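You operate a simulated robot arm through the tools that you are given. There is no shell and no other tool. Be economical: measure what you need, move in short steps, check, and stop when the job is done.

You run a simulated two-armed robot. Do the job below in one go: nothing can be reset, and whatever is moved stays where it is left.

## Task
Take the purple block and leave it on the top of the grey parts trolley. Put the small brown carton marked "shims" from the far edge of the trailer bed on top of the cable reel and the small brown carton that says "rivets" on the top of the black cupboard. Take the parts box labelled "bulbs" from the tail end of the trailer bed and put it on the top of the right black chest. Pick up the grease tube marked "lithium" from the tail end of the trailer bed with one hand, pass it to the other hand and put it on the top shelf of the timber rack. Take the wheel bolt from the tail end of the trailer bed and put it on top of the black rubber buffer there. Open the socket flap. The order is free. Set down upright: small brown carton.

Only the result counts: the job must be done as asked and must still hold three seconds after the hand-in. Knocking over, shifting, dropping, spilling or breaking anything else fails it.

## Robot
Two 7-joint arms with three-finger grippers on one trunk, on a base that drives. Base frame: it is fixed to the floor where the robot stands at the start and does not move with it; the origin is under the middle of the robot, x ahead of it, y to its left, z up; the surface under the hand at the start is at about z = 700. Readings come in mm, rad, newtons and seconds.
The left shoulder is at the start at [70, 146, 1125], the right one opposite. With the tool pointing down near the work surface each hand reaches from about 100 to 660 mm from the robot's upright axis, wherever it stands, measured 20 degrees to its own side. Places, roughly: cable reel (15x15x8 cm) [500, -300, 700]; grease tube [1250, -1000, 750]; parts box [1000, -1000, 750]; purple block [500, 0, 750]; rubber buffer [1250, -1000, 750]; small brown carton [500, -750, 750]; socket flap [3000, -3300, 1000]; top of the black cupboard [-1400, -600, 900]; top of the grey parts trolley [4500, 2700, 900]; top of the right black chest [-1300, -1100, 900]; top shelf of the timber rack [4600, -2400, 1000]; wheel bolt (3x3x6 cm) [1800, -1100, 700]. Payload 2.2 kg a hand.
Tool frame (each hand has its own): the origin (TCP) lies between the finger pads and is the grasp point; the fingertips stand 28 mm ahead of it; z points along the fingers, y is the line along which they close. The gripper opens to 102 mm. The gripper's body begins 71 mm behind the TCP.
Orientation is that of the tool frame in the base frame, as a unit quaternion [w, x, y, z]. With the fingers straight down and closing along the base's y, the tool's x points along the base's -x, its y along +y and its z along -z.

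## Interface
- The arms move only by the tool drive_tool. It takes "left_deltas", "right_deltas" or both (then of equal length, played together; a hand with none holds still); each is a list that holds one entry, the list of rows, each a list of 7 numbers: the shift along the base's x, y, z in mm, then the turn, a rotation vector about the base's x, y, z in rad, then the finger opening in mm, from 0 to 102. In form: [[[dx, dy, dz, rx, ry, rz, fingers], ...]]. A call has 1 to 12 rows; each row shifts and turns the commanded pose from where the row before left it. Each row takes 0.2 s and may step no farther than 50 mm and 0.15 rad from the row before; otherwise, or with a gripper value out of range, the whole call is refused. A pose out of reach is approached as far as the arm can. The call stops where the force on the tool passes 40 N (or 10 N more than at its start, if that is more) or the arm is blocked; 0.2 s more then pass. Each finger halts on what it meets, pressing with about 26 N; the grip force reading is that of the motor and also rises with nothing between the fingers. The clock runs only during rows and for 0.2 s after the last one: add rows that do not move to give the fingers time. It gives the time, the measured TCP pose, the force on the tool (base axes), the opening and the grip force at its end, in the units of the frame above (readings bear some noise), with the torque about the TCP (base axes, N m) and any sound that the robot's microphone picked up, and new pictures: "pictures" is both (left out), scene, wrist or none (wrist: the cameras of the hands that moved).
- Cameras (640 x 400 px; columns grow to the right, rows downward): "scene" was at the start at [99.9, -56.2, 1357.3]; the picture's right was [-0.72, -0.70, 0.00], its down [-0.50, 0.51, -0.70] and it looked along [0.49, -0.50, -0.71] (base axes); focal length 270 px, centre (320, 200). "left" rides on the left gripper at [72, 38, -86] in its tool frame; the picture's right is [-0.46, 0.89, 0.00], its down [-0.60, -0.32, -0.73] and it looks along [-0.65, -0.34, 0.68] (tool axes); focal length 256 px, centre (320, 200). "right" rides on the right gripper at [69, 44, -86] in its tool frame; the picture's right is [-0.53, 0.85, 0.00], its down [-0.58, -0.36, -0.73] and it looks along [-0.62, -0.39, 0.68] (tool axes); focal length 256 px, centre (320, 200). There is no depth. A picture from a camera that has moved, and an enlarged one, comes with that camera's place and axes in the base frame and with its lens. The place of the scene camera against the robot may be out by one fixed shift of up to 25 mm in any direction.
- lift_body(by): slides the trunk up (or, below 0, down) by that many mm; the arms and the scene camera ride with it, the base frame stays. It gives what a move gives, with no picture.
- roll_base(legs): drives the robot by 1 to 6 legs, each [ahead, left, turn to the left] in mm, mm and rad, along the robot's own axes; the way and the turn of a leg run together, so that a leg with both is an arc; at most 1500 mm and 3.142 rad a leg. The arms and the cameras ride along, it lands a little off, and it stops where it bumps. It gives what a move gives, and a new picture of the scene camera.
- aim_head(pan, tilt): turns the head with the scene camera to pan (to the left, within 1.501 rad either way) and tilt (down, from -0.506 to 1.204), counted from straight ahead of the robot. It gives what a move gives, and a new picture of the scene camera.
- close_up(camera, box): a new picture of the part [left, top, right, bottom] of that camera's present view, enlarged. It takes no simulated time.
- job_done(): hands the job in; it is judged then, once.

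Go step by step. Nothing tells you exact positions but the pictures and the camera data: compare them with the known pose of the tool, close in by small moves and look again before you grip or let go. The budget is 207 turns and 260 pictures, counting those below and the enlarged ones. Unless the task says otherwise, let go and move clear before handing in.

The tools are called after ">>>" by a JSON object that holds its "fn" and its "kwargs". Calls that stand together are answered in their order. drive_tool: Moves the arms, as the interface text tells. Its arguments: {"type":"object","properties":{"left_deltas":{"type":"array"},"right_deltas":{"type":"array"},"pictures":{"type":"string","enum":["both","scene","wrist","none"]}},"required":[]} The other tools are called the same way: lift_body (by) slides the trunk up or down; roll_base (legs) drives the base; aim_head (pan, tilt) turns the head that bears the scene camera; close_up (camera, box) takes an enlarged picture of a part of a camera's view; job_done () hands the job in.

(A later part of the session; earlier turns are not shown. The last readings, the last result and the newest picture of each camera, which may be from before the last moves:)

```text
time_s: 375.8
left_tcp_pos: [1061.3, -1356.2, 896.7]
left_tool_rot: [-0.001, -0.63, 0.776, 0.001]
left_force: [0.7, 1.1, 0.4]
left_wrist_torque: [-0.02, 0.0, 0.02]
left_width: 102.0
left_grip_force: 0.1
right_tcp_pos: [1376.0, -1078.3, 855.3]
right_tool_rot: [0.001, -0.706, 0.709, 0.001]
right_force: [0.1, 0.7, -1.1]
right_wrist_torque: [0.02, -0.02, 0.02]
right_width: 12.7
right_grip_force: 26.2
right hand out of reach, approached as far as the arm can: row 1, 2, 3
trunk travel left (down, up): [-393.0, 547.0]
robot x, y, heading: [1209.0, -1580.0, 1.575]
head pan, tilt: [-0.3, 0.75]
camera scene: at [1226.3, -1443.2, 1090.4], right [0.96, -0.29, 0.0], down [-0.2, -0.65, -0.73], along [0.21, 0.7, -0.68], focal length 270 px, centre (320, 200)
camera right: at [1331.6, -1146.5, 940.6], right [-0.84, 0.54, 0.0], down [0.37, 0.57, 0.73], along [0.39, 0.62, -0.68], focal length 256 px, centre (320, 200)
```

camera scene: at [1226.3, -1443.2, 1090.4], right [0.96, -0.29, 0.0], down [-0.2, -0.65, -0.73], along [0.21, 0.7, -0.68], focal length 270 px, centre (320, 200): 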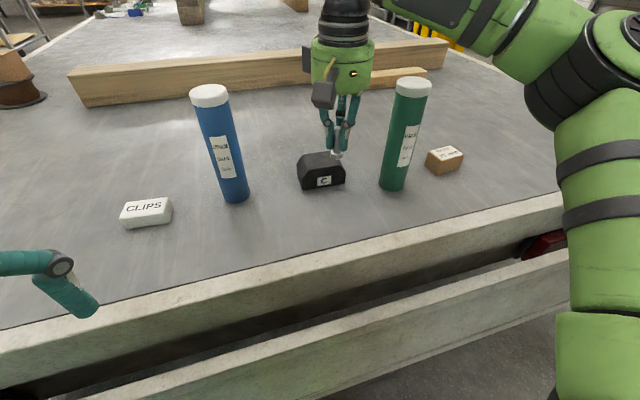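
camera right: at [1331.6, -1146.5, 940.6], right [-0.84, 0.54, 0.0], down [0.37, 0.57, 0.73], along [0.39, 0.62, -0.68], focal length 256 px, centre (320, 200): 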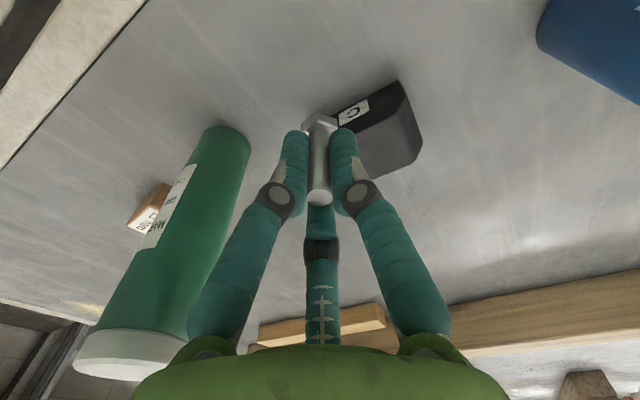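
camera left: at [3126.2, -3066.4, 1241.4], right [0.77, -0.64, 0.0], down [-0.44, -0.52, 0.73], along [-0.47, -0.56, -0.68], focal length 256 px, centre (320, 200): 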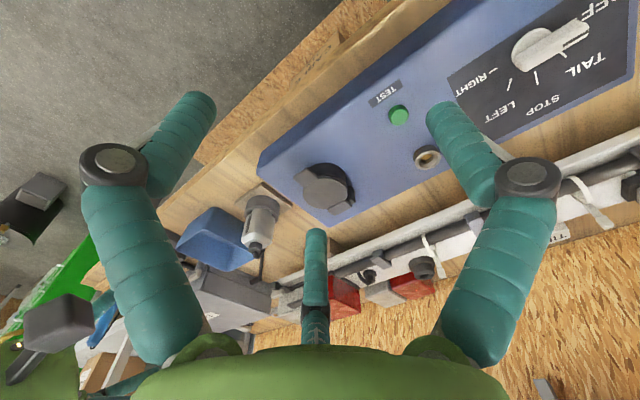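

The right arm can't reach the buffer square-on. I retract, raise the trunk a bit, and turn the base left so that the right shoulder comes nearer.

>>> {"fn": "drive_tool", "kwargs": {"right_deltas": [[[-5, -40, 0, 0, 0, 0, 2], [-5, -40, 0, 0, 0, 0, 2], [0, -40, 0, 0, 0, 0, 2], [0, -20, 0, 0, 0, 0, 2]]], "pictures": "none"}}

>>> {"fn": "lift_body", "kwargs": {"by": 60}}

>>> {"fn": "roll_base", "kwargs": {"legs": [[0, -68, 0], [0, 0, 0.6]]}}

>>> {"fn": "aim_head", "kwargs": {"pan": -0.7, "tilt": 0.75}}

```text
time_s: 376.8
left_tcp_pos: [1060.4, -1356.2, 895.3]
left_tool_rot: [0.0, -0.631, 0.776, 0.001]
left_force: [0.1, -0.1, -1.1]
left_wrist_torque: [0.04, 0.01, 0.03]
left_width: 102.2
left_grip_force: 0.2
right_tcp_pos: [1366.7, -1217.1, 855.1]
right_tool_rot: [0.0, -0.707, 0.707, -0.001]
right_force: [-0.7, 0.5, -0.4]
right_wrist_torque: [-0.01, 0.0, -0.01]
right_width: 12.6
right_grip_force: 25.9
trunk travel left (down, up): [-393.0, 547.0]
robot x, y, heading: [1207.9, -1575.3, 1.58]
head pan, tilt: [-0.3, 0.75]
```

```text
time_s: 377.8
left_tcp_pos: [1061.4, -1356.3, 955.3]
left_tool_rot: [-0.001, -0.631, 0.776, 0.0]
left_force: [-0.3, 0.2, -0.1]
left_wrist_torque: [-0.05, -0.01, 0.02]
left_width: 102.1
left_grip_force: 0.2
right_tcp_pos: [1366.2, -1214.9, 914.3]
right_tool_rot: [0.001, -0.707, 0.707, -0.001]
right_force: [0.2, 0.0, -0.7]
right_wrist_torque: [-0.01, -0.01, 0.01]
right_width: 12.7
right_grip_force: 25.9
trunk travel left (down, up): [-453.0, 487.0]
robot x, y, heading: [1207.8, -1574.7, 1.576]
head pan, tilt: [-0.3, 0.75]
```

```text
time_s: 380.5
left_tcp_pos: [1029.4, -1475.0, 954.9]
left_tool_rot: [0.0, 0.83, -0.557, -0.001]
left_force: [-0.3, 0.1, -0.1]
left_wrist_torque: [0.0, -0.01, -0.01]
left_width: 102.1
left_grip_force: 0.0
right_tcp_pos: [1206.2, -1189.7, 915.0]
right_tool_rot: [0.0, 0.883, -0.469, 0.001]
right_force: [-0.2, -0.5, -1.4]
right_wrist_torque: [-0.02, -0.03, 0.02]
right_width: 12.8
right_grip_force: 25.2
trunk travel left (down, up): [-453.0, 487.0]
robot x, y, heading: [1276.5, -1576.5, 2.172]
head pan, tilt: [-0.3, 0.75]
camera scene: at [1216.2, -1451.5, 1150.4], right [0.96, 0.29, 0.0], down [0.2, -0.65, -0.73], along [-0.21, 0.7, -0.68], focal length 270 px, centre (320, 200)
```

scene: 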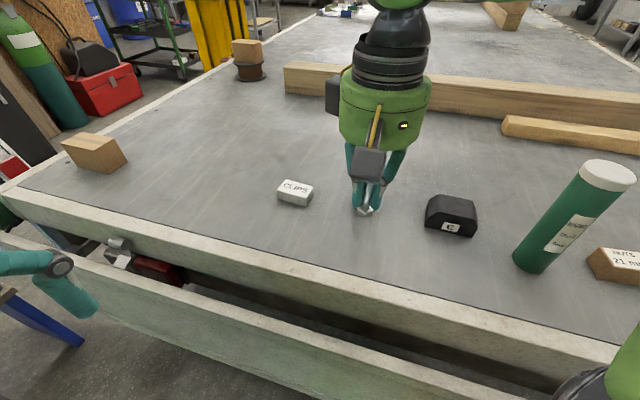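

```text
time_s: 381.3
left_tcp_pos: [1031.2, -1476.1, 955.1]
left_tool_rot: [0.0, 0.83, -0.557, -0.001]
left_force: [0.3, 0.0, -0.9]
left_wrist_torque: [0.01, 0.02, 0.02]
left_width: 102.0
left_grip_force: 0.0
right_tcp_pos: [1206.2, -1189.2, 915.4]
right_tool_rot: [-0.001, 0.883, -0.469, 0.0]
right_force: [1.1, -0.7, -0.9]
right_wrist_torque: [-0.04, 0.02, -0.04]
right_width: 12.9
right_grip_force: 26.1
trunk travel left (down, up): [-453.0, 487.0]
robot x, y, heading: [1276.6, -1577.4, 2.172]
head pan, tilt: [-0.7, 0.75]
camera scene: at [1248.9, -1448.2, 1150.4], right [0.99, -0.1, 0.0], down [-0.07, -0.68, -0.73], along [0.07, 0.73, -0.68], focal length 270 px, centre (320, 200)
```

scene: 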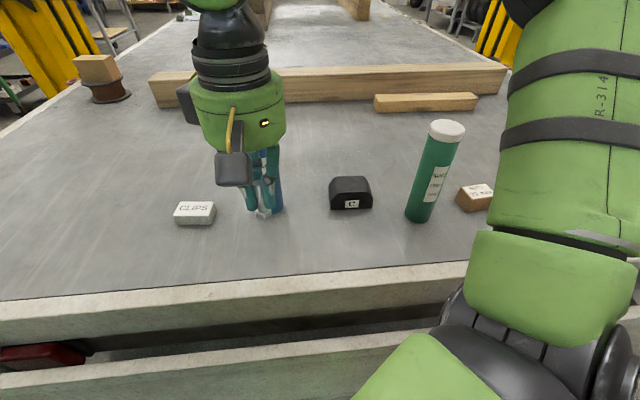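

>>> {"fn": "drive_tool", "kwargs": {"right_deltas": [[[38, 0, -5, 0, 0, 0, 2], [38, 0, -10, 0, 0, 0, 2], [38, 0, -10, 0, 0, 0, 2], [35, 0, -10, 0, 0, 0, 2], [0, 37, -5, 0, 0, 0, 2], [0, 37, -5, 0, 0, 0, 2], [0, 37, -5, 0, 0, 0, 2], [0, 37, -5, 0, 0, 0, 2], [0, 20, 0, 0, 0, 0, 2], [0, 0, 0, 0, 0, 0, 2]]], "pictures": "both"}}

```text
time_s: 383.5
left_tcp_pos: [1030.0, -1475.4, 955.6]
left_tool_rot: [0.001, 0.83, -0.557, -0.001]
left_force: [0.6, -0.4, 0.7]
left_wrist_torque: [-0.04, 0.01, -0.01]
left_width: 102.0
left_grip_force: 0.0
right_tcp_pos: [1356.5, -1022.7, 860.5]
right_tool_rot: [-0.001, 0.883, -0.469, 0.0]
right_force: [0.1, -0.3, -0.7]
right_wrist_torque: [0.0, 0.01, 0.0]
right_width: 12.7
right_grip_force: 26.2
trunk travel left (down, up): [-453.0, 487.0]
robot x, y, heading: [1274.0, -1578.0, 2.171]
head pan, tilt: [-0.7, 0.75]
camera scene: at [1249.2, -1448.4, 1150.4], right [0.99, -0.1, 0.0], down [-0.07, -0.68, -0.73], along [0.07, 0.73, -0.68], focal length 270 px, centre (320, 200)
camera right: at [1358.1, -1105.1, 946.6], right [-1.0, -0.03, 0.0], down [-0.02, 0.68, 0.73], along [-0.02, 0.73, -0.68], focal length 256 px, centre (320, 200)
```

scene: 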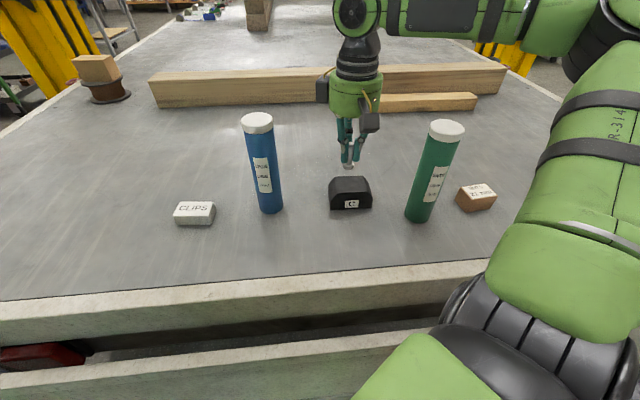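
right: 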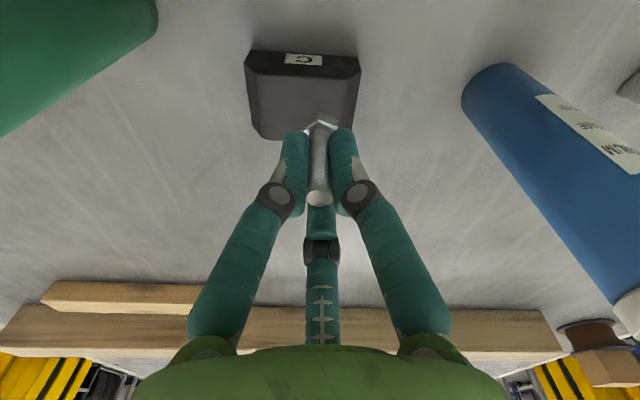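

Now I see the buffer squarely: top z≈755, centre [1370,-1005]. I centre and lower the bolt.

>>> {"fn": "drive_tool", "kwargs": {"right_deltas": [[[13, 17, 0, 0, 0, 0, 2], [0, 0, -20, 0, 0, 0, 2], [0, 0, -20, 0, 0, 0, 2], [0, 0, -8, 0, 0, 0, 2], [0, 0, 0, 0, 0, 0, 2]]], "pictures": "both"}}

>>> {"fn": "close_up", "kwargs": {"camera": "scene", "box": [280, 110, 440, 230]}}

```text
time_s: 384.7
left_tcp_pos: [1030.4, -1476.7, 955.1]
left_tool_rot: [0.0, 0.83, -0.557, -0.001]
left_force: [0.0, 0.4, 0.3]
left_wrist_torque: [0.02, -0.01, -0.04]
left_width: 101.9
left_grip_force: 0.1
right_tcp_pos: [1368.2, -1004.8, 810.6]
right_tool_rot: [-0.001, 0.883, -0.469, 0.001]
right_force: [-0.4, -0.2, -1.1]
right_wrist_torque: [0.0, 0.0, 0.0]
right_width: 12.8
right_grip_force: 26.2
trunk travel left (down, up): [-453.0, 487.0]
robot x, y, heading: [1277.5, -1574.4, 2.168]
head pan, tilt: [-0.7, 0.75]
camera scene: at [1249.1, -1448.2, 1150.4], right [0.99, -0.1, 0.0], down [-0.07, -0.68, -0.73], along [0.07, 0.73, -0.68], focal length 270 px, centre (320, 200)
camera right: at [1370.3, -1088.1, 897.9], right [-1.0, -0.03, 0.0], down [-0.02, 0.68, 0.73], along [-0.02, 0.73, -0.68], focal length 256 px, centre (320, 200)
```

scene: 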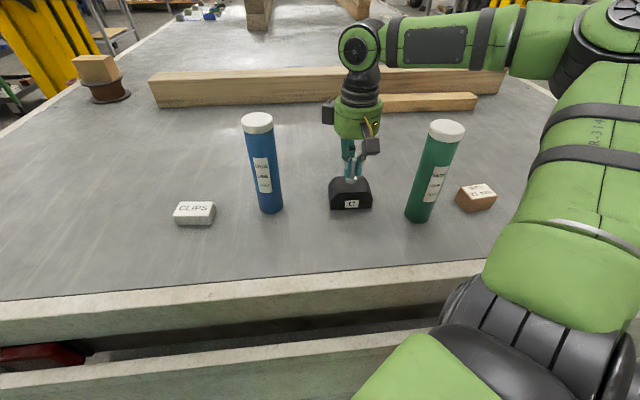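
right: 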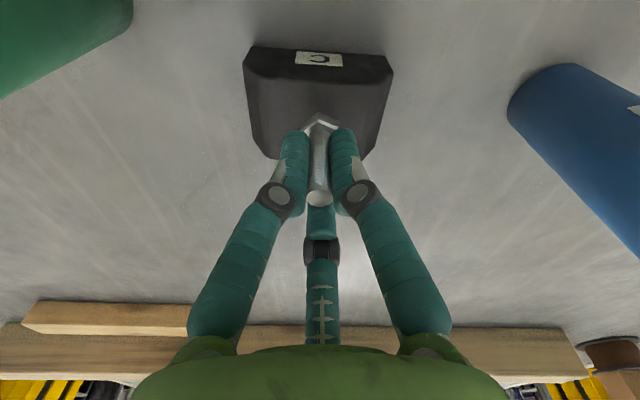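

```text
3.33 times, centred on (360, 170) of scene
camera zoom: at [1249.1, -1448.2, 1150.4], right [0.99, -0.1, 0.0], down [-0.07, -0.68, -0.73], along [0.07, 0.73, -0.68], focal length 900 px, centre (187, 300)
```

zoom: 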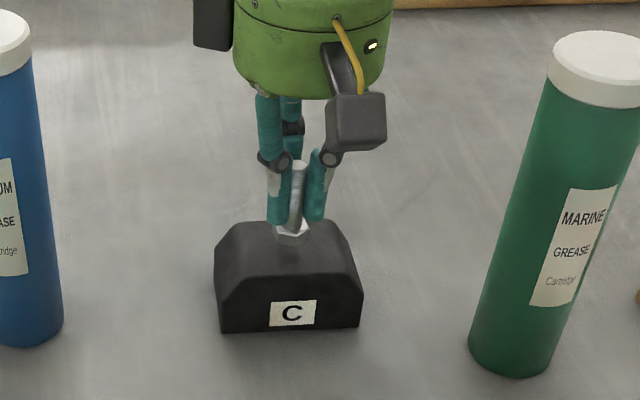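

>>> {"fn": "drive_tool", "kwargs": {"right_deltas": [[[0, -4, -3, 0, 0, 0, 2], [0, 0, -2, 0, 0, 0, 2], [0, 0, -2, 0, 0, 0, 2], [0, 0, 0, 0, 0, 0, 2]]], "pictures": "none"}}

>>> {"fn": "close_up", "kwargs": {"camera": "scene", "box": [310, 140, 400, 220]}}

```text
time_s: 385.7
left_tcp_pos: [1031.4, -1476.2, 956.4]
left_tool_rot: [0.001, 0.83, -0.557, -0.001]
left_force: [-0.3, 0.0, 0.3]
left_wrist_torque: [-0.01, -0.01, 0.01]
left_width: 102.1
left_grip_force: 0.0
right_tcp_pos: [1367.5, -1008.2, 804.5]
right_tool_rot: [-0.001, 0.883, -0.469, 0.001]
right_force: [-0.2, -0.3, -0.3]
right_wrist_torque: [0.0, -0.03, -0.03]
right_width: 12.7
right_grip_force: 26.4
trunk travel left (down, up): [-453.0, 487.0]
robot x, y, heading: [1276.0, -1576.5, 2.167]
head pan, tilt: [-0.7, 0.75]
```

```text
5.00 times, centred on (355, 180) of scene
camera zoom: at [1249.0, -1448.2, 1150.4], right [0.99, -0.1, 0.0], down [-0.07, -0.68, -0.73], along [0.07, 0.73, -0.68], focal length 1350 px, centre (145, 300)
```

zoom: 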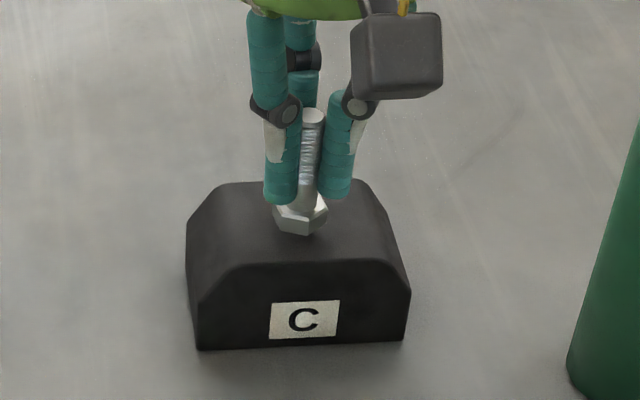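

>>> {"fn": "drive_tool", "kwargs": {"right_deltas": [[[0, 0, -2, 0, 0, 0, 2], [0, 0, -2, 0, 0, 0, 2], [0, 0, 0, 0, 0, 0, 2]]], "pictures": "none"}}

```text
time_s: 386.5
left_tcp_pos: [1031.3, -1475.8, 955.6]
left_tool_rot: [0.0, 0.831, -0.557, -0.001]
left_force: [0.0, -0.4, 0.2]
left_wrist_torque: [0.0, 0.0, 0.0]
left_width: 102.3
left_grip_force: 0.1
right_tcp_pos: [1366.9, -1008.2, 801.6]
right_tool_rot: [-0.001, 0.884, -0.468, 0.0]
right_force: [-0.8, 0.5, -0.2]
right_wrist_torque: [-0.01, 0.04, -0.02]
right_width: 12.9
right_grip_force: 25.8
trunk travel left (down, up): [-453.0, 487.0]
robot x, y, heading: [1273.7, -1573.3, 2.172]
head pan, tilt: [-0.7, 0.75]
```

>>> {"fn": "drive_tool", "kwargs": {"right_deltas": [[[0, 0, -2, 0, 0, 0, 2], [0, 0, -2, 0, 0, 0, 2], [0, 0, 0, 0, 0, 0, 2]]], "pictures": "none"}}

```text
time_s: 387.3
left_tcp_pos: [1031.8, -1476.5, 956.9]
left_tool_rot: [0.0, 0.83, -0.557, -0.001]
left_force: [1.2, 0.2, 0.0]
left_wrist_torque: [0.04, 0.02, 0.02]
left_width: 101.9
left_grip_force: 0.1
right_tcp_pos: [1367.6, -1007.1, 796.9]
right_tool_rot: [-0.002, 0.884, -0.468, 0.0]
right_force: [1.2, 0.3, 4.7]
right_wrist_torque: [0.03, -0.11, 0.02]
right_width: 12.5
right_grip_force: 25.7
trunk travel left (down, up): [-453.0, 487.0]
robot x, y, heading: [1278.1, -1575.1, 2.171]
head pan, tilt: [-0.7, 0.75]
```

Contact. I open gently and rise straight up.

>>> {"fn": "drive_tool", "kwargs": {"right_deltas": [[[0, 0, 0, 0, 0, 0, 16], [0, 0, 0, 0, 0, 0, 30], [0, 0, 0, 0, 0, 0, 55], [0, 0, 0, 0, 0, 0, 55], [0, 0, 20, 0, 0, 0, 55], [0, 0, 30, 0, 0, 0, 55], [0, 0, 35, 0, 0, 0, 55], [0, -40, 5, 0, 0, 0, 55], [0, -45, 0, 0, 0, 0, 55], [0, -45, 0, 0, 0, 0, 55], [0, -45, 0, 0, 0, 0, 102]]], "pictures": "scene"}}

>>> {"fn": "close_up", "kwargs": {"camera": "scene", "box": [230, 90, 450, 230]}}

```text
time_s: 389.7
left_tcp_pos: [1030.5, -1476.5, 955.3]
left_tool_rot: [0.001, 0.83, -0.557, -0.002]
left_force: [-0.3, -0.9, 0.4]
left_wrist_torque: [-0.02, 0.02, -0.03]
left_width: 102.1
left_grip_force: 0.1
right_tcp_pos: [1367.7, -1184.6, 886.5]
right_tool_rot: [-0.003, 0.883, -0.469, 0.0]
right_force: [0.4, -0.3, -0.4]
right_wrist_torque: [0.01, 0.0, 0.01]
right_width: 102.1
right_grip_force: 0.1
trunk travel left (down, up): [-453.0, 487.0]
robot x, y, heading: [1276.5, -1573.1, 2.169]
head pan, tilt: [-0.7, 0.75]
camera scene: at [1249.0, -1449.7, 1150.6], right [0.99, -0.1, 0.0], down [-0.07, -0.68, -0.73], along [0.07, 0.73, -0.68], focal length 270 px, centre (320, 200)
```

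scene: 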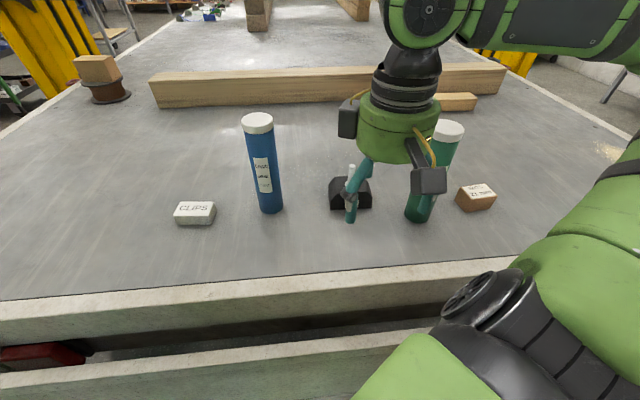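

```text
2.86 times, centred on (340, 160) of scene
camera zoom: at [1249.0, -1449.7, 1150.6], right [0.99, -0.1, 0.0], down [-0.07, -0.68, -0.73], along [0.07, 0.73, -0.68], focal length 771 px, centre (263, 314)
```

zoom: 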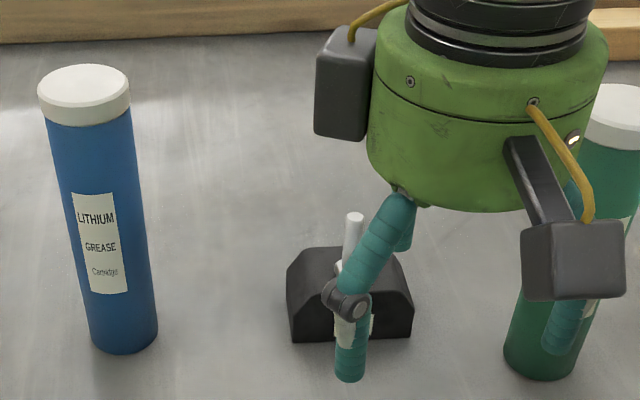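

The bolt stands on the buffer. Next the lithium tube: I raise the trunk and turn right so the left shoulder comes near the blue tube.

>>> {"fn": "lift_body", "kwargs": {"by": 135}}

>>> {"fn": "roll_base", "kwargs": {"legs": [[0, 0, -1.2], [-12, 22, 0]]}}

>>> {"fn": "aim_head", "kwargs": {"pan": 0.6, "tilt": 0.75}}

```text
time_s: 391.4
left_tcp_pos: [1030.4, -1475.7, 1091.2]
left_tool_rot: [0.0, 0.831, -0.557, -0.001]
left_force: [0.4, 0.2, -0.2]
left_wrist_torque: [-0.02, -0.01, -0.03]
left_width: 102.1
left_grip_force: 0.1
right_tcp_pos: [1366.8, -1182.0, 1021.2]
right_tool_rot: [-0.001, 0.883, -0.469, 0.001]
right_force: [0.4, 0.8, 0.0]
right_wrist_torque: [0.01, -0.02, -0.01]
right_width: 101.9
right_grip_force: 0.0
trunk travel left (down, up): [-588.0, 352.0]
robot x, y, heading: [1278.8, -1577.1, 2.169]
head pan, tilt: [-0.7, 0.75]
```

```text
time_s: 395.2
left_tcp_pos: [1253.8, -1309.7, 1091.0]
left_tool_rot: [-0.001, -0.374, 0.928, 0.001]
left_force: [0.4, -0.5, 0.0]
left_wrist_torque: [0.01, 0.01, -0.01]
left_width: 102.0
left_grip_force: 0.1
right_tcp_pos: [1651.2, -1512.6, 1019.2]
right_tool_rot: [0.0, -0.468, 0.884, 0.0]
right_force: [0.9, 0.8, -0.1]
right_wrist_torque: [0.01, 0.06, 0.0]
right_width: 102.0
right_grip_force: 0.2
trunk travel left (down, up): [-588.0, 352.0]
robot x, y, heading: [1251.0, -1571.2, 0.975]
head pan, tilt: [-0.7, 0.75]
camera scene: at [1355.0, -1506.5, 1285.1], right [0.27, -0.96, 0.0], down [-0.66, -0.19, -0.73], along [0.7, 0.2, -0.68], focal length 270 px, centre (320, 200)
```

scene: 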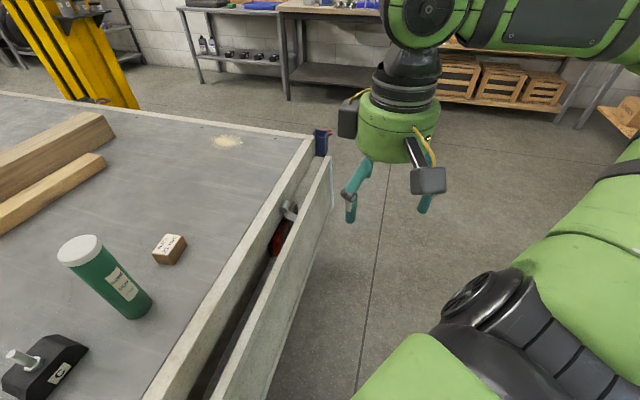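

```text
time_s: 396.6
left_tcp_pos: [1251.6, -1307.8, 1091.7]
left_tool_rot: [0.0, -0.374, 0.928, 0.001]
left_force: [-0.2, 0.1, 0.0]
left_wrist_torque: [0.0, 0.0, 0.01]
left_width: 101.9
left_grip_force: 0.0
right_tcp_pos: [1649.0, -1512.3, 1019.6]
right_tool_rot: [0.001, -0.467, 0.884, 0.0]
right_force: [-0.5, -0.3, -0.5]
right_wrist_torque: [0.01, 0.0, 0.01]
right_width: 101.7
right_grip_force: 0.0
trunk travel left (down, up): [-588.0, 352.0]
robot x, y, heading: [1250.4, -1572.6, 0.974]
head pan, tilt: [0.6, 0.75]
camera scene: at [1272.1, -1446.0, 1285.4], right [1.0, 0.01, 0.0], down [0.0, -0.68, -0.73], along [0.0, 0.73, -0.68], focal length 270 px, centre (320, 200)
```

scene: 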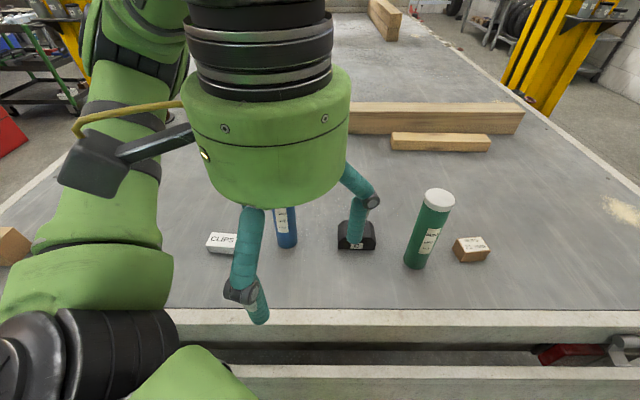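

Blue tube ≈[1178,-982], top z≈918, diameter ≈56. I bring the left hand above it.

>>> {"fn": "drive_tool", "kwargs": {"left_deltas": [[[-9, 41, -10, 0, 0, 0, 102], [-9, 41, -10, 0, 0, 0, 102], [-9, 41, -10, 0, 0, 0, 102], [-9, 41, -10, 0, 0, 0, 102], [-9, 41, -12, 0, 0, 0, 102], [-9, 41, -12, 0, 0, 0, 102], [-10, 40, -12, 0, 0, 0, 102], [-10, 38, -12, 0, 0, 0, 102], [0, 0, 0, 0, 0, 0, 102]]], "pictures": "both"}}

```text
time_s: 398.6
left_tcp_pos: [1178.4, -985.5, 1001.6]
left_tool_rot: [0.001, -0.374, 0.927, 0.001]
left_force: [0.2, -0.2, 0.0]
left_wrist_torque: [0.0, 0.04, -0.03]
left_width: 101.9
left_grip_force: 0.0
right_tcp_pos: [1648.5, -1514.4, 1021.4]
right_tool_rot: [0.001, -0.467, 0.884, -0.001]
right_force: [0.0, 0.1, 0.2]
right_wrist_torque: [0.05, -0.01, 0.01]
right_width: 101.9
right_grip_force: 0.0
trunk travel left (down, up): [-588.0, 352.0]
robot x, y, heading: [1252.9, -1574.1, 0.978]
head pan, tilt: [0.6, 0.75]
camera scene: at [1271.9, -1446.8, 1285.5], right [1.0, 0.01, 0.0], down [0.0, -0.68, -0.73], along [0.0, 0.73, -0.68], focal length 270 px, centre (320, 200)
camera left: at [1100.5, -1007.6, 1087.5], right [-0.28, 0.96, 0.0], down [0.66, 0.19, 0.73], along [0.7, 0.21, -0.68], focal length 256 px, centre (320, 200)
```

scene: 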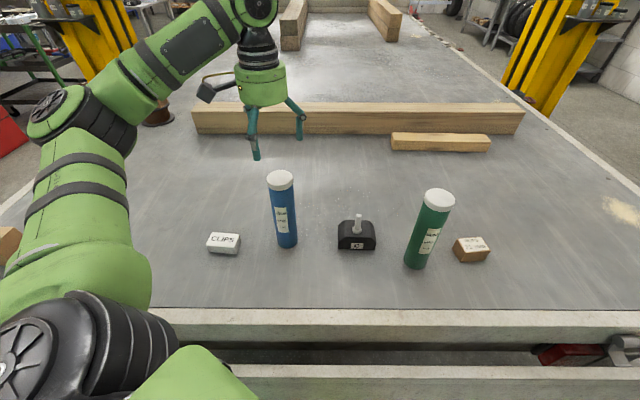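
left: 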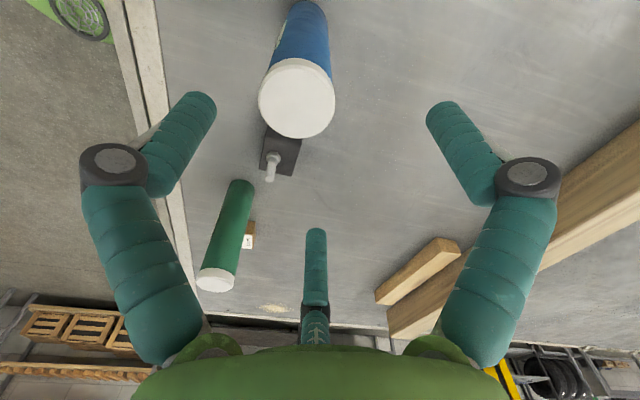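

>>> {"fn": "drive_tool", "kwargs": {"left_deltas": [[[4, -13, -20, 0, 0, 0, 102], [0, 0, -35, 0, 0, 0, 102], [0, 0, 0, 0, 0, 0, 102]]], "pictures": "wrist"}}

```text
time_s: 399.4
left_tcp_pos: [1179.5, -998.0, 947.6]
left_tool_rot: [0.001, -0.374, 0.928, 0.001]
left_force: [-0.3, -0.2, -0.7]
left_wrist_torque: [-0.01, 0.05, 0.0]
left_width: 102.1
left_grip_force: 0.1
right_tcp_pos: [1649.0, -1513.5, 1021.0]
right_tool_rot: [0.0, -0.467, 0.884, -0.001]
right_force: [0.7, 0.4, 0.0]
right_wrist_torque: [-0.02, 0.01, 0.0]
right_width: 102.0
right_grip_force: 0.0
trunk travel left (down, up): [-588.0, 352.0]
robot x, y, heading: [1251.2, -1570.3, 0.975]
head pan, tilt: [0.6, 0.75]
camera left: at [1101.6, -1020.2, 1032.5], right [-0.28, 0.96, 0.0], down [0.66, 0.19, 0.73], along [0.7, 0.21, -0.68], focal length 256 px, centre (320, 200)
```

left: 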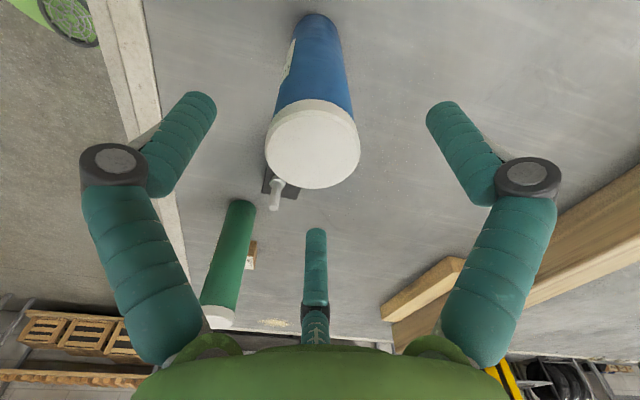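

>>> {"fn": "drive_tool", "kwargs": {"left_deltas": [[[3, -1, -25, 0, 0, 0, 102], [0, 0, -25, 0, 0, 0, 102], [0, 0, -16, 0, 0, 0, 102], [0, 0, 0, 0, 0, 0, 75], [0, 0, 0, 0, 0, 0, 50], [0, 0, 0, 0, 0, 0, 40], [0, 0, 0, 0, 0, 0, 40]]], "pictures": "wrist"}}

```text
time_s: 401.0
left_tcp_pos: [1184.6, -998.6, 880.7]
left_tool_rot: [0.001, -0.374, 0.927, 0.001]
left_force: [1.5, -0.3, 3.8]
left_wrist_torque: [-0.09, -0.35, 0.0]
left_width: 53.8
left_grip_force: 26.3
right_tcp_pos: [1649.1, -1511.7, 1020.8]
right_tool_rot: [0.001, -0.468, 0.884, -0.001]
right_force: [-1.0, -0.3, -0.2]
right_wrist_torque: [-0.01, 0.03, -0.02]
right_width: 101.9
right_grip_force: 0.1
trunk travel left (down, up): [-588.0, 352.0]
robot x, y, heading: [1255.0, -1570.1, 0.979]
head pan, tilt: [0.6, 0.75]
camera left: at [1106.1, -1020.9, 967.1], right [-0.28, 0.96, 0.0], down [0.65, 0.19, 0.73], along [0.7, 0.21, -0.68], focal length 256 px, centre (320, 200)
```

left: 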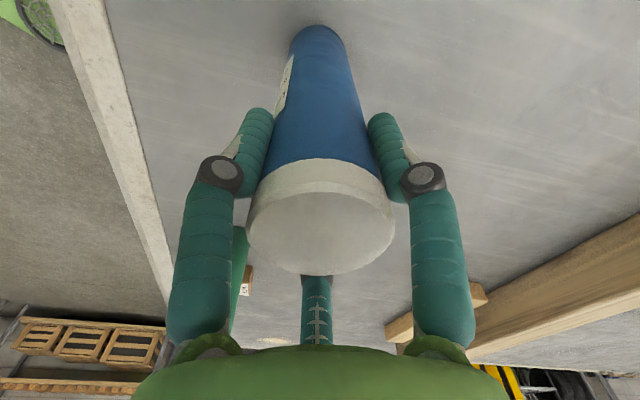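

The tube is gripped (53.8 mm). I lift it clear.

>>> {"fn": "drive_tool", "kwargs": {"left_deltas": [[[0, 0, 20, 0, 0, 0, 40], [0, 0, 35, 0, 0, 0, 40], [0, 0, 40, 0, 0, 0, 40], [0, -20, 35, 0, 0, 0, 40], [0, -40, 20, 0, 0, 0, 40], [0, -45, 0, 0, 0, 0, 40], [0, -45, 0, 0, 0, 0, 40], [0, -45, 0, 0, 0, 0, 40], [0, -45, 0, 0, 0, 0, 40], [0, 0, 0, 0, 0, 0, 40]]], "pictures": "scene"}}

```text
time_s: 403.2
left_tcp_pos: [1184.6, -1239.1, 1029.5]
left_tool_rot: [0.0, -0.375, 0.927, 0.0]
left_force: [0.7, 0.5, -4.5]
left_wrist_torque: [-0.02, -0.01, -0.01]
left_width: 53.5
left_grip_force: 26.2
right_tcp_pos: [1647.2, -1511.0, 1020.9]
right_tool_rot: [0.001, -0.467, 0.884, 0.0]
right_force: [0.8, -0.8, -0.1]
right_wrist_torque: [0.02, 0.01, 0.01]
right_width: 102.2
right_grip_force: 0.0
trunk travel left (down, up): [-588.0, 352.0]
robot x, y, heading: [1252.4, -1572.2, 0.973]
head pan, tilt: [0.6, 0.75]
camera scene: at [1271.5, -1444.8, 1285.3], right [1.0, 0.01, 0.0], down [0.0, -0.68, -0.73], along [0.0, 0.73, -0.68], focal length 270 px, centre (320, 200)
```

scene: 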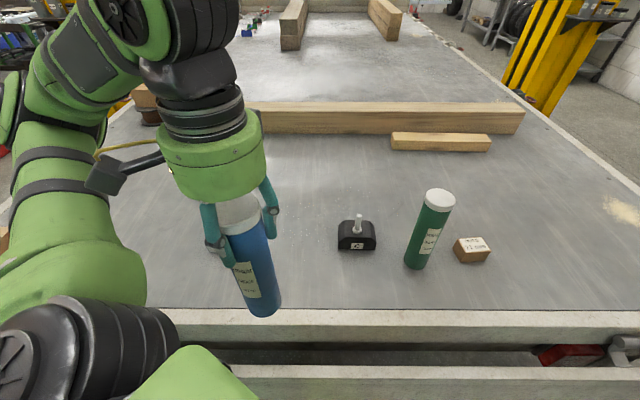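

The tube is held. I back away from the trailer, face +x and drive to open floor for the hand-over.

>>> {"fn": "roll_base", "kwargs": {"legs": [[-372, -253, 0], [0, 0, -0.975], [1400, 0, 0]]}}

>>> {"fn": "aim_head", "kwargs": {"pan": 0.1, "tilt": 0.55}}

```text
time_s: 415.1
left_tcp_pos: [2897.3, -1795.4, 1030.5]
left_tool_rot: [0.001, 0.105, 0.994, 0.001]
left_force: [-0.1, -1.0, -4.6]
left_wrist_torque: [0.01, 0.01, 0.01]
left_width: 53.0
left_grip_force: 26.0
right_tcp_pos: [2929.0, -2332.1, 1020.9]
right_tool_rot: [0.0, 0.003, 1.0, -0.001]
right_force: [-0.4, 0.4, 0.7]
right_wrist_torque: [0.0, 0.0, 0.0]
right_width: 102.1
right_grip_force: 0.0
trunk travel left (down, up): [-588.0, 352.0]
robot x, y, heading: [2655.6, -2036.4, -0.0]
head pan, tilt: [0.6, 0.75]
camera scene: at [2770.3, -1987.3, 1285.4], right [0.56, -0.83, 0.0], down [-0.56, -0.38, -0.73], along [0.6, 0.41, -0.68], focal length 270 px, centre (320, 200)
```

scene: 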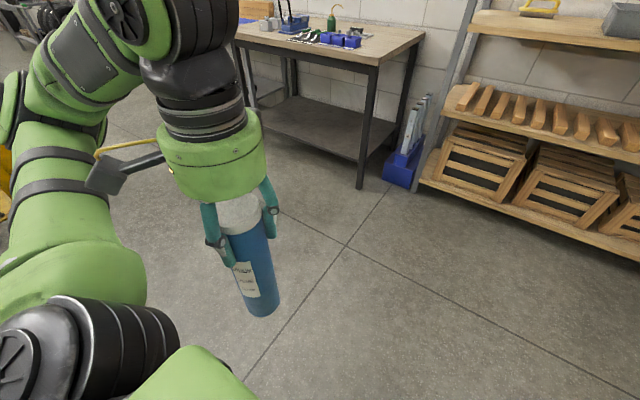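

```text
time_s: 416.0
left_tcp_pos: [2896.8, -1795.3, 1030.4]
left_tool_rot: [0.001, 0.106, 0.994, 0.0]
left_force: [0.1, 0.0, -4.4]
left_wrist_torque: [0.0, -0.01, -0.03]
left_width: 53.2
left_grip_force: 25.9
right_tcp_pos: [2928.9, -2332.5, 1020.7]
right_tool_rot: [0.0, 0.003, 1.0, 0.0]
right_force: [0.6, -0.1, 0.3]
right_wrist_torque: [-0.01, -0.01, 0.02]
right_width: 101.9
right_grip_force: 0.1
trunk travel left (down, up): [-588.0, 352.0]
robot x, y, heading: [2660.4, -2033.9, -0.005]
head pan, tilt: [0.099, 0.55]
camera scene: at [2791.2, -2025.2, 1302.7], right [0.1, -1.0, 0.0], down [-0.52, -0.05, -0.85], along [0.85, 0.08, -0.52], focal length 270 px, centre (320, 200)
```

scene: 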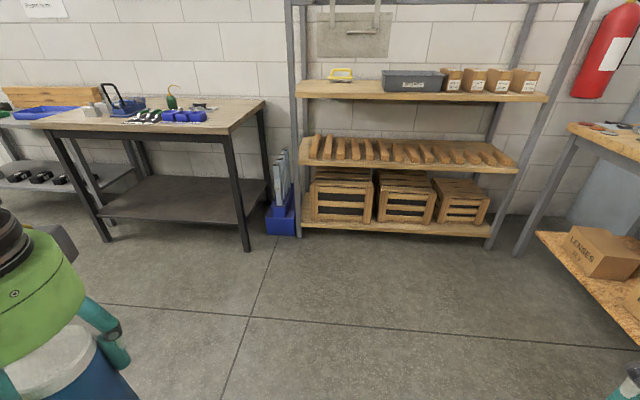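

For the hand-over I'll hold the tube horizontally between both hands: I turn the left hand to point inward (right), bringing the tube across the front.

>>> {"fn": "drive_tool", "kwargs": {"left_deltas": [[[10, -6, 0, -0.143, 0, 0, 40], [10, -6, 0, -0.143, 0, 0, 40], [10, -6, 0, -0.143, 0, 0, 40], [10, -6, 0, -0.143, 0, 0, 40], [10, -6, 0, -0.143, 0, 0, 40], [10, -6, 0, -0.143, 0, 0, 40], [10, -6, 0, -0.143, 0, 0, 40], [10, -6, 0, -0.143, 0, 0, 40], [10, -6, 0, -0.143, 0, 0, 40], [10, -6, 0, -0.143, 0, 0, 40], [10, -6, 0, -0.141, 0, 0, 40], [0, 0, 0, 0, 0, 0, 40]]], "pictures": "both"}}

```text
time_s: 418.6
left_tcp_pos: [2991.7, -1846.1, 1011.1]
left_tool_rot: [0.054, 0.043, 0.741, -0.668]
left_force: [2.5, -0.1, 0.9]
left_wrist_torque: [0.67, -0.02, -0.13]
left_width: 53.0
left_grip_force: 26.0
left hand out of reach, approached as far as the arm can: row 10, 11
right_tcp_pos: [2931.3, -2333.5, 1020.1]
right_tool_rot: [-0.001, 0.004, 1.0, -0.001]
right_force: [-0.4, 0.6, -1.0]
right_wrist_torque: [-0.04, 0.05, 0.01]
right_width: 102.2
right_grip_force: 0.1
trunk travel left (down, up): [-588.0, 352.0]
robot x, y, heading: [2657.6, -2036.2, -0.01]
head pan, tilt: [0.099, 0.55]
camera scene: at [2792.6, -2025.2, 1302.3], right [0.1, -1.0, 0.0], down [-0.52, -0.05, -0.85], along [0.85, 0.08, -0.52], focal length 270 px, centre (320, 200)
camera left: at [2922.7, -1756.6, 971.6], right [0.58, 0.1, -0.81], down [0.54, 0.7, 0.47], along [0.61, -0.71, 0.35], focal length 256 px, centre (320, 200)
```

scene: 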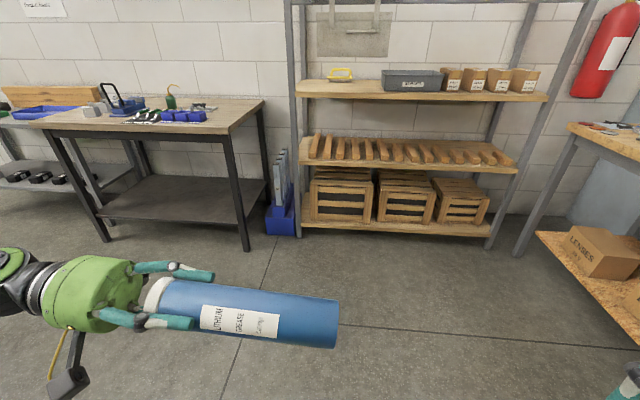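
left: 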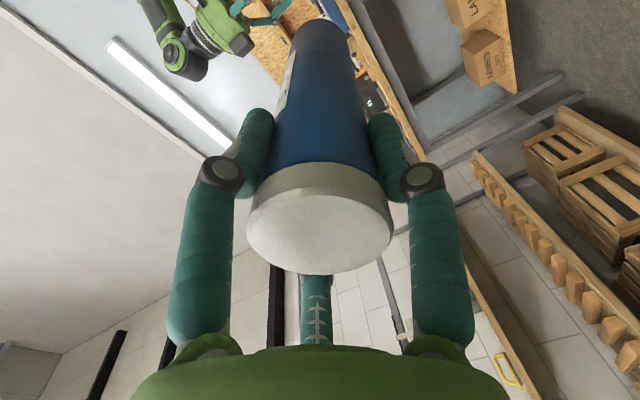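

The tube lies horizontally, bottom end at ≈[2996,-2026,993]. I turn the right hand to point left and bring it in line, short of the tube's end.

>>> {"fn": "drive_tool", "kwargs": {"right_deltas": [[[5, 15, -3, 0.139, 0, 0, 102], [5, 15, -3, 0.139, 0, 0, 102], [5, 15, -3, 0.139, 0, 0, 102], [5, 15, -3, 0.139, 0, 0, 102], [5, 15, -3, 0.139, 0, 0, 102], [5, 15, -3, 0.139, 0, 0, 102], [5, 15, -3, 0.139, 0, 0, 102], [5, 15, -3, 0.139, 0, 0, 102], [5, 15, -3, 0.139, 0, 0, 102], [5, 15, -3, 0.139, 0, 0, 102], [5, 15, -3, 0.139, 0, 0, 102], [5, 15, -2, 0.139, 0, 0, 102]]], "pictures": "both"}}

```text
time_s: 421.2
left_tcp_pos: [2993.1, -1847.1, 1029.3]
left_tool_rot: [0.08, 0.067, 0.739, -0.665]
left_force: [0.2, 0.2, -4.6]
left_wrist_torque: [0.31, -0.01, 0.0]
left_width: 53.1
left_grip_force: 26.4
right_tcp_pos: [2989.8, -2151.8, 985.4]
right_tool_rot: [-0.002, 0.004, 0.673, 0.74]
right_force: [-0.5, 0.0, -0.1]
right_wrist_torque: [0.0, 0.01, 0.0]
right_width: 101.9
right_grip_force: 0.0
trunk travel left (down, up): [-588.0, 352.0]
robot x, y, heading: [2657.4, -2037.0, -0.005]
head pan, tilt: [0.099, 0.55]
camera scene: at [2791.6, -2024.9, 1302.7], right [0.1, -1.0, 0.0], down [-0.52, -0.05, -0.85], along [0.85, 0.08, -0.52], focal length 270 px, centre (320, 200)
camera right: at [2921.3, -2243.0, 1021.6], right [0.54, -0.08, 0.84], down [0.57, -0.69, -0.44], along [0.62, 0.72, -0.33], focal length 256 px, centre (320, 200)
```

scene: 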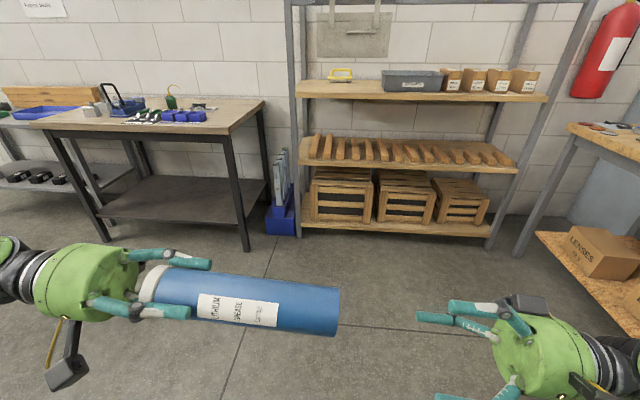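
right: 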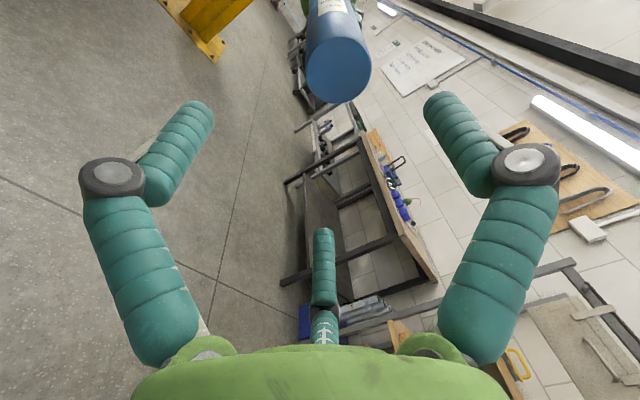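

Measured tube end [2996,-2027,1012], in agreement. I align the right hand with the tube's axis and advance over its end.

>>> {"fn": "drive_tool", "kwargs": {"right_deltas": [[[10, 0, 13, 0, 0, 0, 102], [-1, 30, 3, 0, 0, 0, 102], [-1, 30, 3, 0, 0, 0, 102], [-1, 25, 3, 0, 0, 0, 102], [0, 0, 0, 0, 0, 0, 102]]], "pictures": "both"}}

```text
time_s: 422.4
left_tcp_pos: [2992.4, -1846.8, 1029.6]
left_tool_rot: [0.08, 0.069, 0.739, -0.665]
left_force: [0.4, -0.4, -5.0]
left_wrist_torque: [0.32, -0.01, 0.0]
left_width: 52.9
left_grip_force: 26.1
right_tcp_pos: [2997.2, -2068.7, 1008.7]
right_tool_rot: [-0.002, 0.003, 0.673, 0.739]
right_force: [-0.6, 0.2, -0.4]
right_wrist_torque: [-0.04, 0.0, 0.0]
right_width: 101.8
right_grip_force: 0.1
trunk travel left (down, up): [-588.0, 352.0]
robot x, y, heading: [2658.8, -2034.8, -0.003]
head pan, tilt: [0.099, 0.55]
camera scene: at [2791.2, -2025.9, 1302.8], right [0.1, -1.0, 0.0], down [-0.52, -0.05, -0.85], along [0.85, 0.08, -0.52], focal length 270 px, centre (320, 200)
camera right: at [2928.1, -2159.4, 1043.6], right [0.54, -0.08, 0.84], down [0.57, -0.69, -0.44], along [0.62, 0.72, -0.33], focal length 256 px, centre (320, 200)
```

scene: 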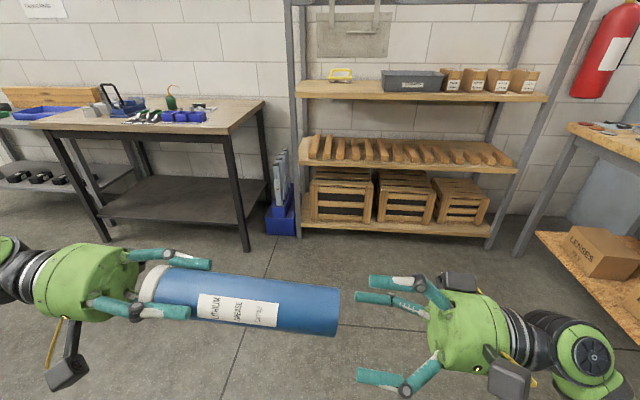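
right: 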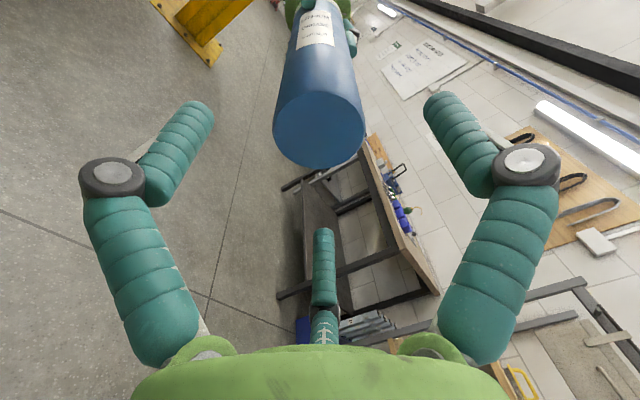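

Well centred. I advance over the end and close.

>>> {"fn": "drive_tool", "kwargs": {"right_deltas": [[[-1, 25, 2.5, 0, 0, 0, 102], [-1, 25, 2.5, 0, 0, 0, 102], [-1, 26, 2.5, 0, 0, 0, 102], [0, 0, 0, 0, 0, 0, 70], [0, 0, 0, 0, 0, 0, 50], [0, 0, 0, 0, 0, 0, 40], [0, 0, 0, 0, 0, 0, 40]]], "pictures": "both"}}

```text
time_s: 424.0
left_tcp_pos: [2993.2, -1847.1, 1029.6]
left_tool_rot: [0.08, 0.068, 0.739, -0.665]
left_force: [-6.8, 1.9, -3.2]
left_wrist_torque: [-0.44, -0.08, -0.76]
left_width: 53.3
left_grip_force: 25.7
right_tcp_pos: [2995.0, -1992.0, 1015.1]
right_tool_rot: [-0.002, 0.003, 0.673, 0.74]
right_force: [7.7, -2.2, 0.5]
right_wrist_torque: [0.62, 0.2, -0.32]
right_width: 53.2
right_grip_force: 25.9
trunk travel left (down, up): [-588.0, 352.0]
robot x, y, heading: [2657.5, -2034.7, -0.004]
head pan, tilt: [0.099, 0.55]
camera scene: at [2791.4, -2025.5, 1302.7], right [0.1, -1.0, 0.0], down [-0.52, -0.05, -0.85], along [0.85, 0.08, -0.52], focal length 270 px, centre (320, 200)
camera right: at [2924.9, -2082.8, 1050.7], right [0.54, -0.08, 0.84], down [0.57, -0.69, -0.44], along [0.62, 0.71, -0.33], focal length 256 px, centre (320, 200)
```

scene: 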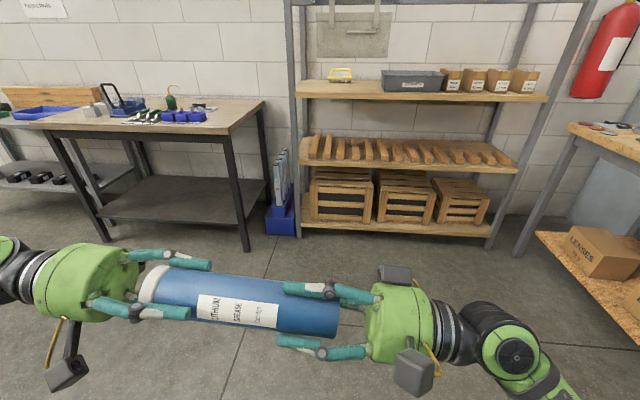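
right: 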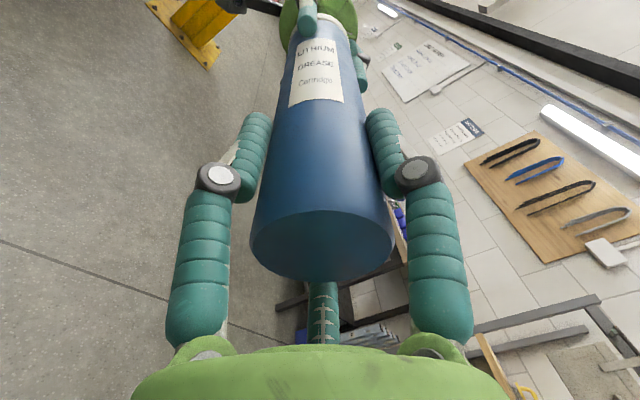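

Both hands hold it. The left lets go and withdraws along the axis.

>>> {"fn": "drive_tool", "kwargs": {"left_deltas": [[[0, 0, 0, 0, 0, 0, 60], [0, 0, 0, 0, 0, 0, 85], [0, 0, 0, 0, 0, 0, 102], [0, 0, 0, 0, 0, 0, 102], [-1, 30, 3, 0, 0, 0, 102], [-1, 40, 4, 0, 0, 0, 102], [-1, 40, 4, 0, 0, 0, 102]]], "right_deltas": [[[0, 0, 0, 0, 0, 0, 40], [0, 0, 0, 0, 0, 0, 40], [0, 0, 0, 0, 0, 0, 40], [0, 0, 0, 0, 0, 0, 40], [0, 0, 0, 0, 0, 0, 40], [0, 0, 0, 0, 0, 0, 40], [0, 0, 0, 0, 0, 0, 40]]], "pictures": "scene"}}

```text
time_s: 425.6
left_tcp_pos: [2989.7, -1737.8, 1042.7]
left_tool_rot: [0.078, 0.069, 0.734, -0.671]
left_force: [-1.8, 0.2, -0.8]
left_wrist_torque: [0.02, 0.04, -0.01]
left_width: 102.0
left_grip_force: 0.0
right_tcp_pos: [2994.1, -1991.7, 1014.4]
right_tool_rot: [-0.003, 0.003, 0.673, 0.74]
right_force: [0.7, 0.4, -0.3]
right_wrist_torque: [-0.3, -0.01, 0.01]
right_width: 52.9
right_grip_force: 26.5
trunk travel left (down, up): [-588.0, 352.0]
robot x, y, heading: [2658.1, -2034.1, -0.004]
head pan, tilt: [0.099, 0.55]
camera scene: at [2791.5, -2024.6, 1302.7], right [0.1, -1.0, 0.0], down [-0.52, -0.05, -0.85], along [0.85, 0.08, -0.52], focal length 270 px, centre (320, 200)
```

scene: 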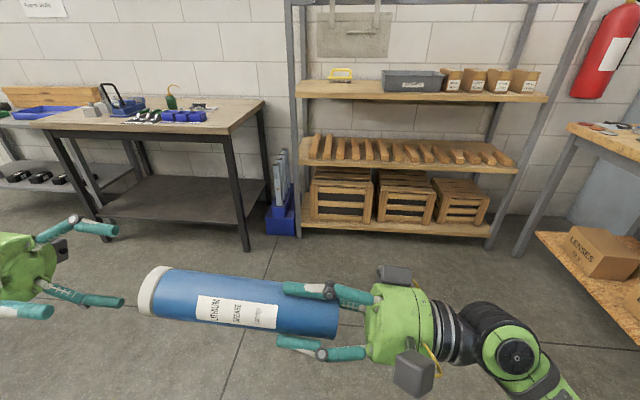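

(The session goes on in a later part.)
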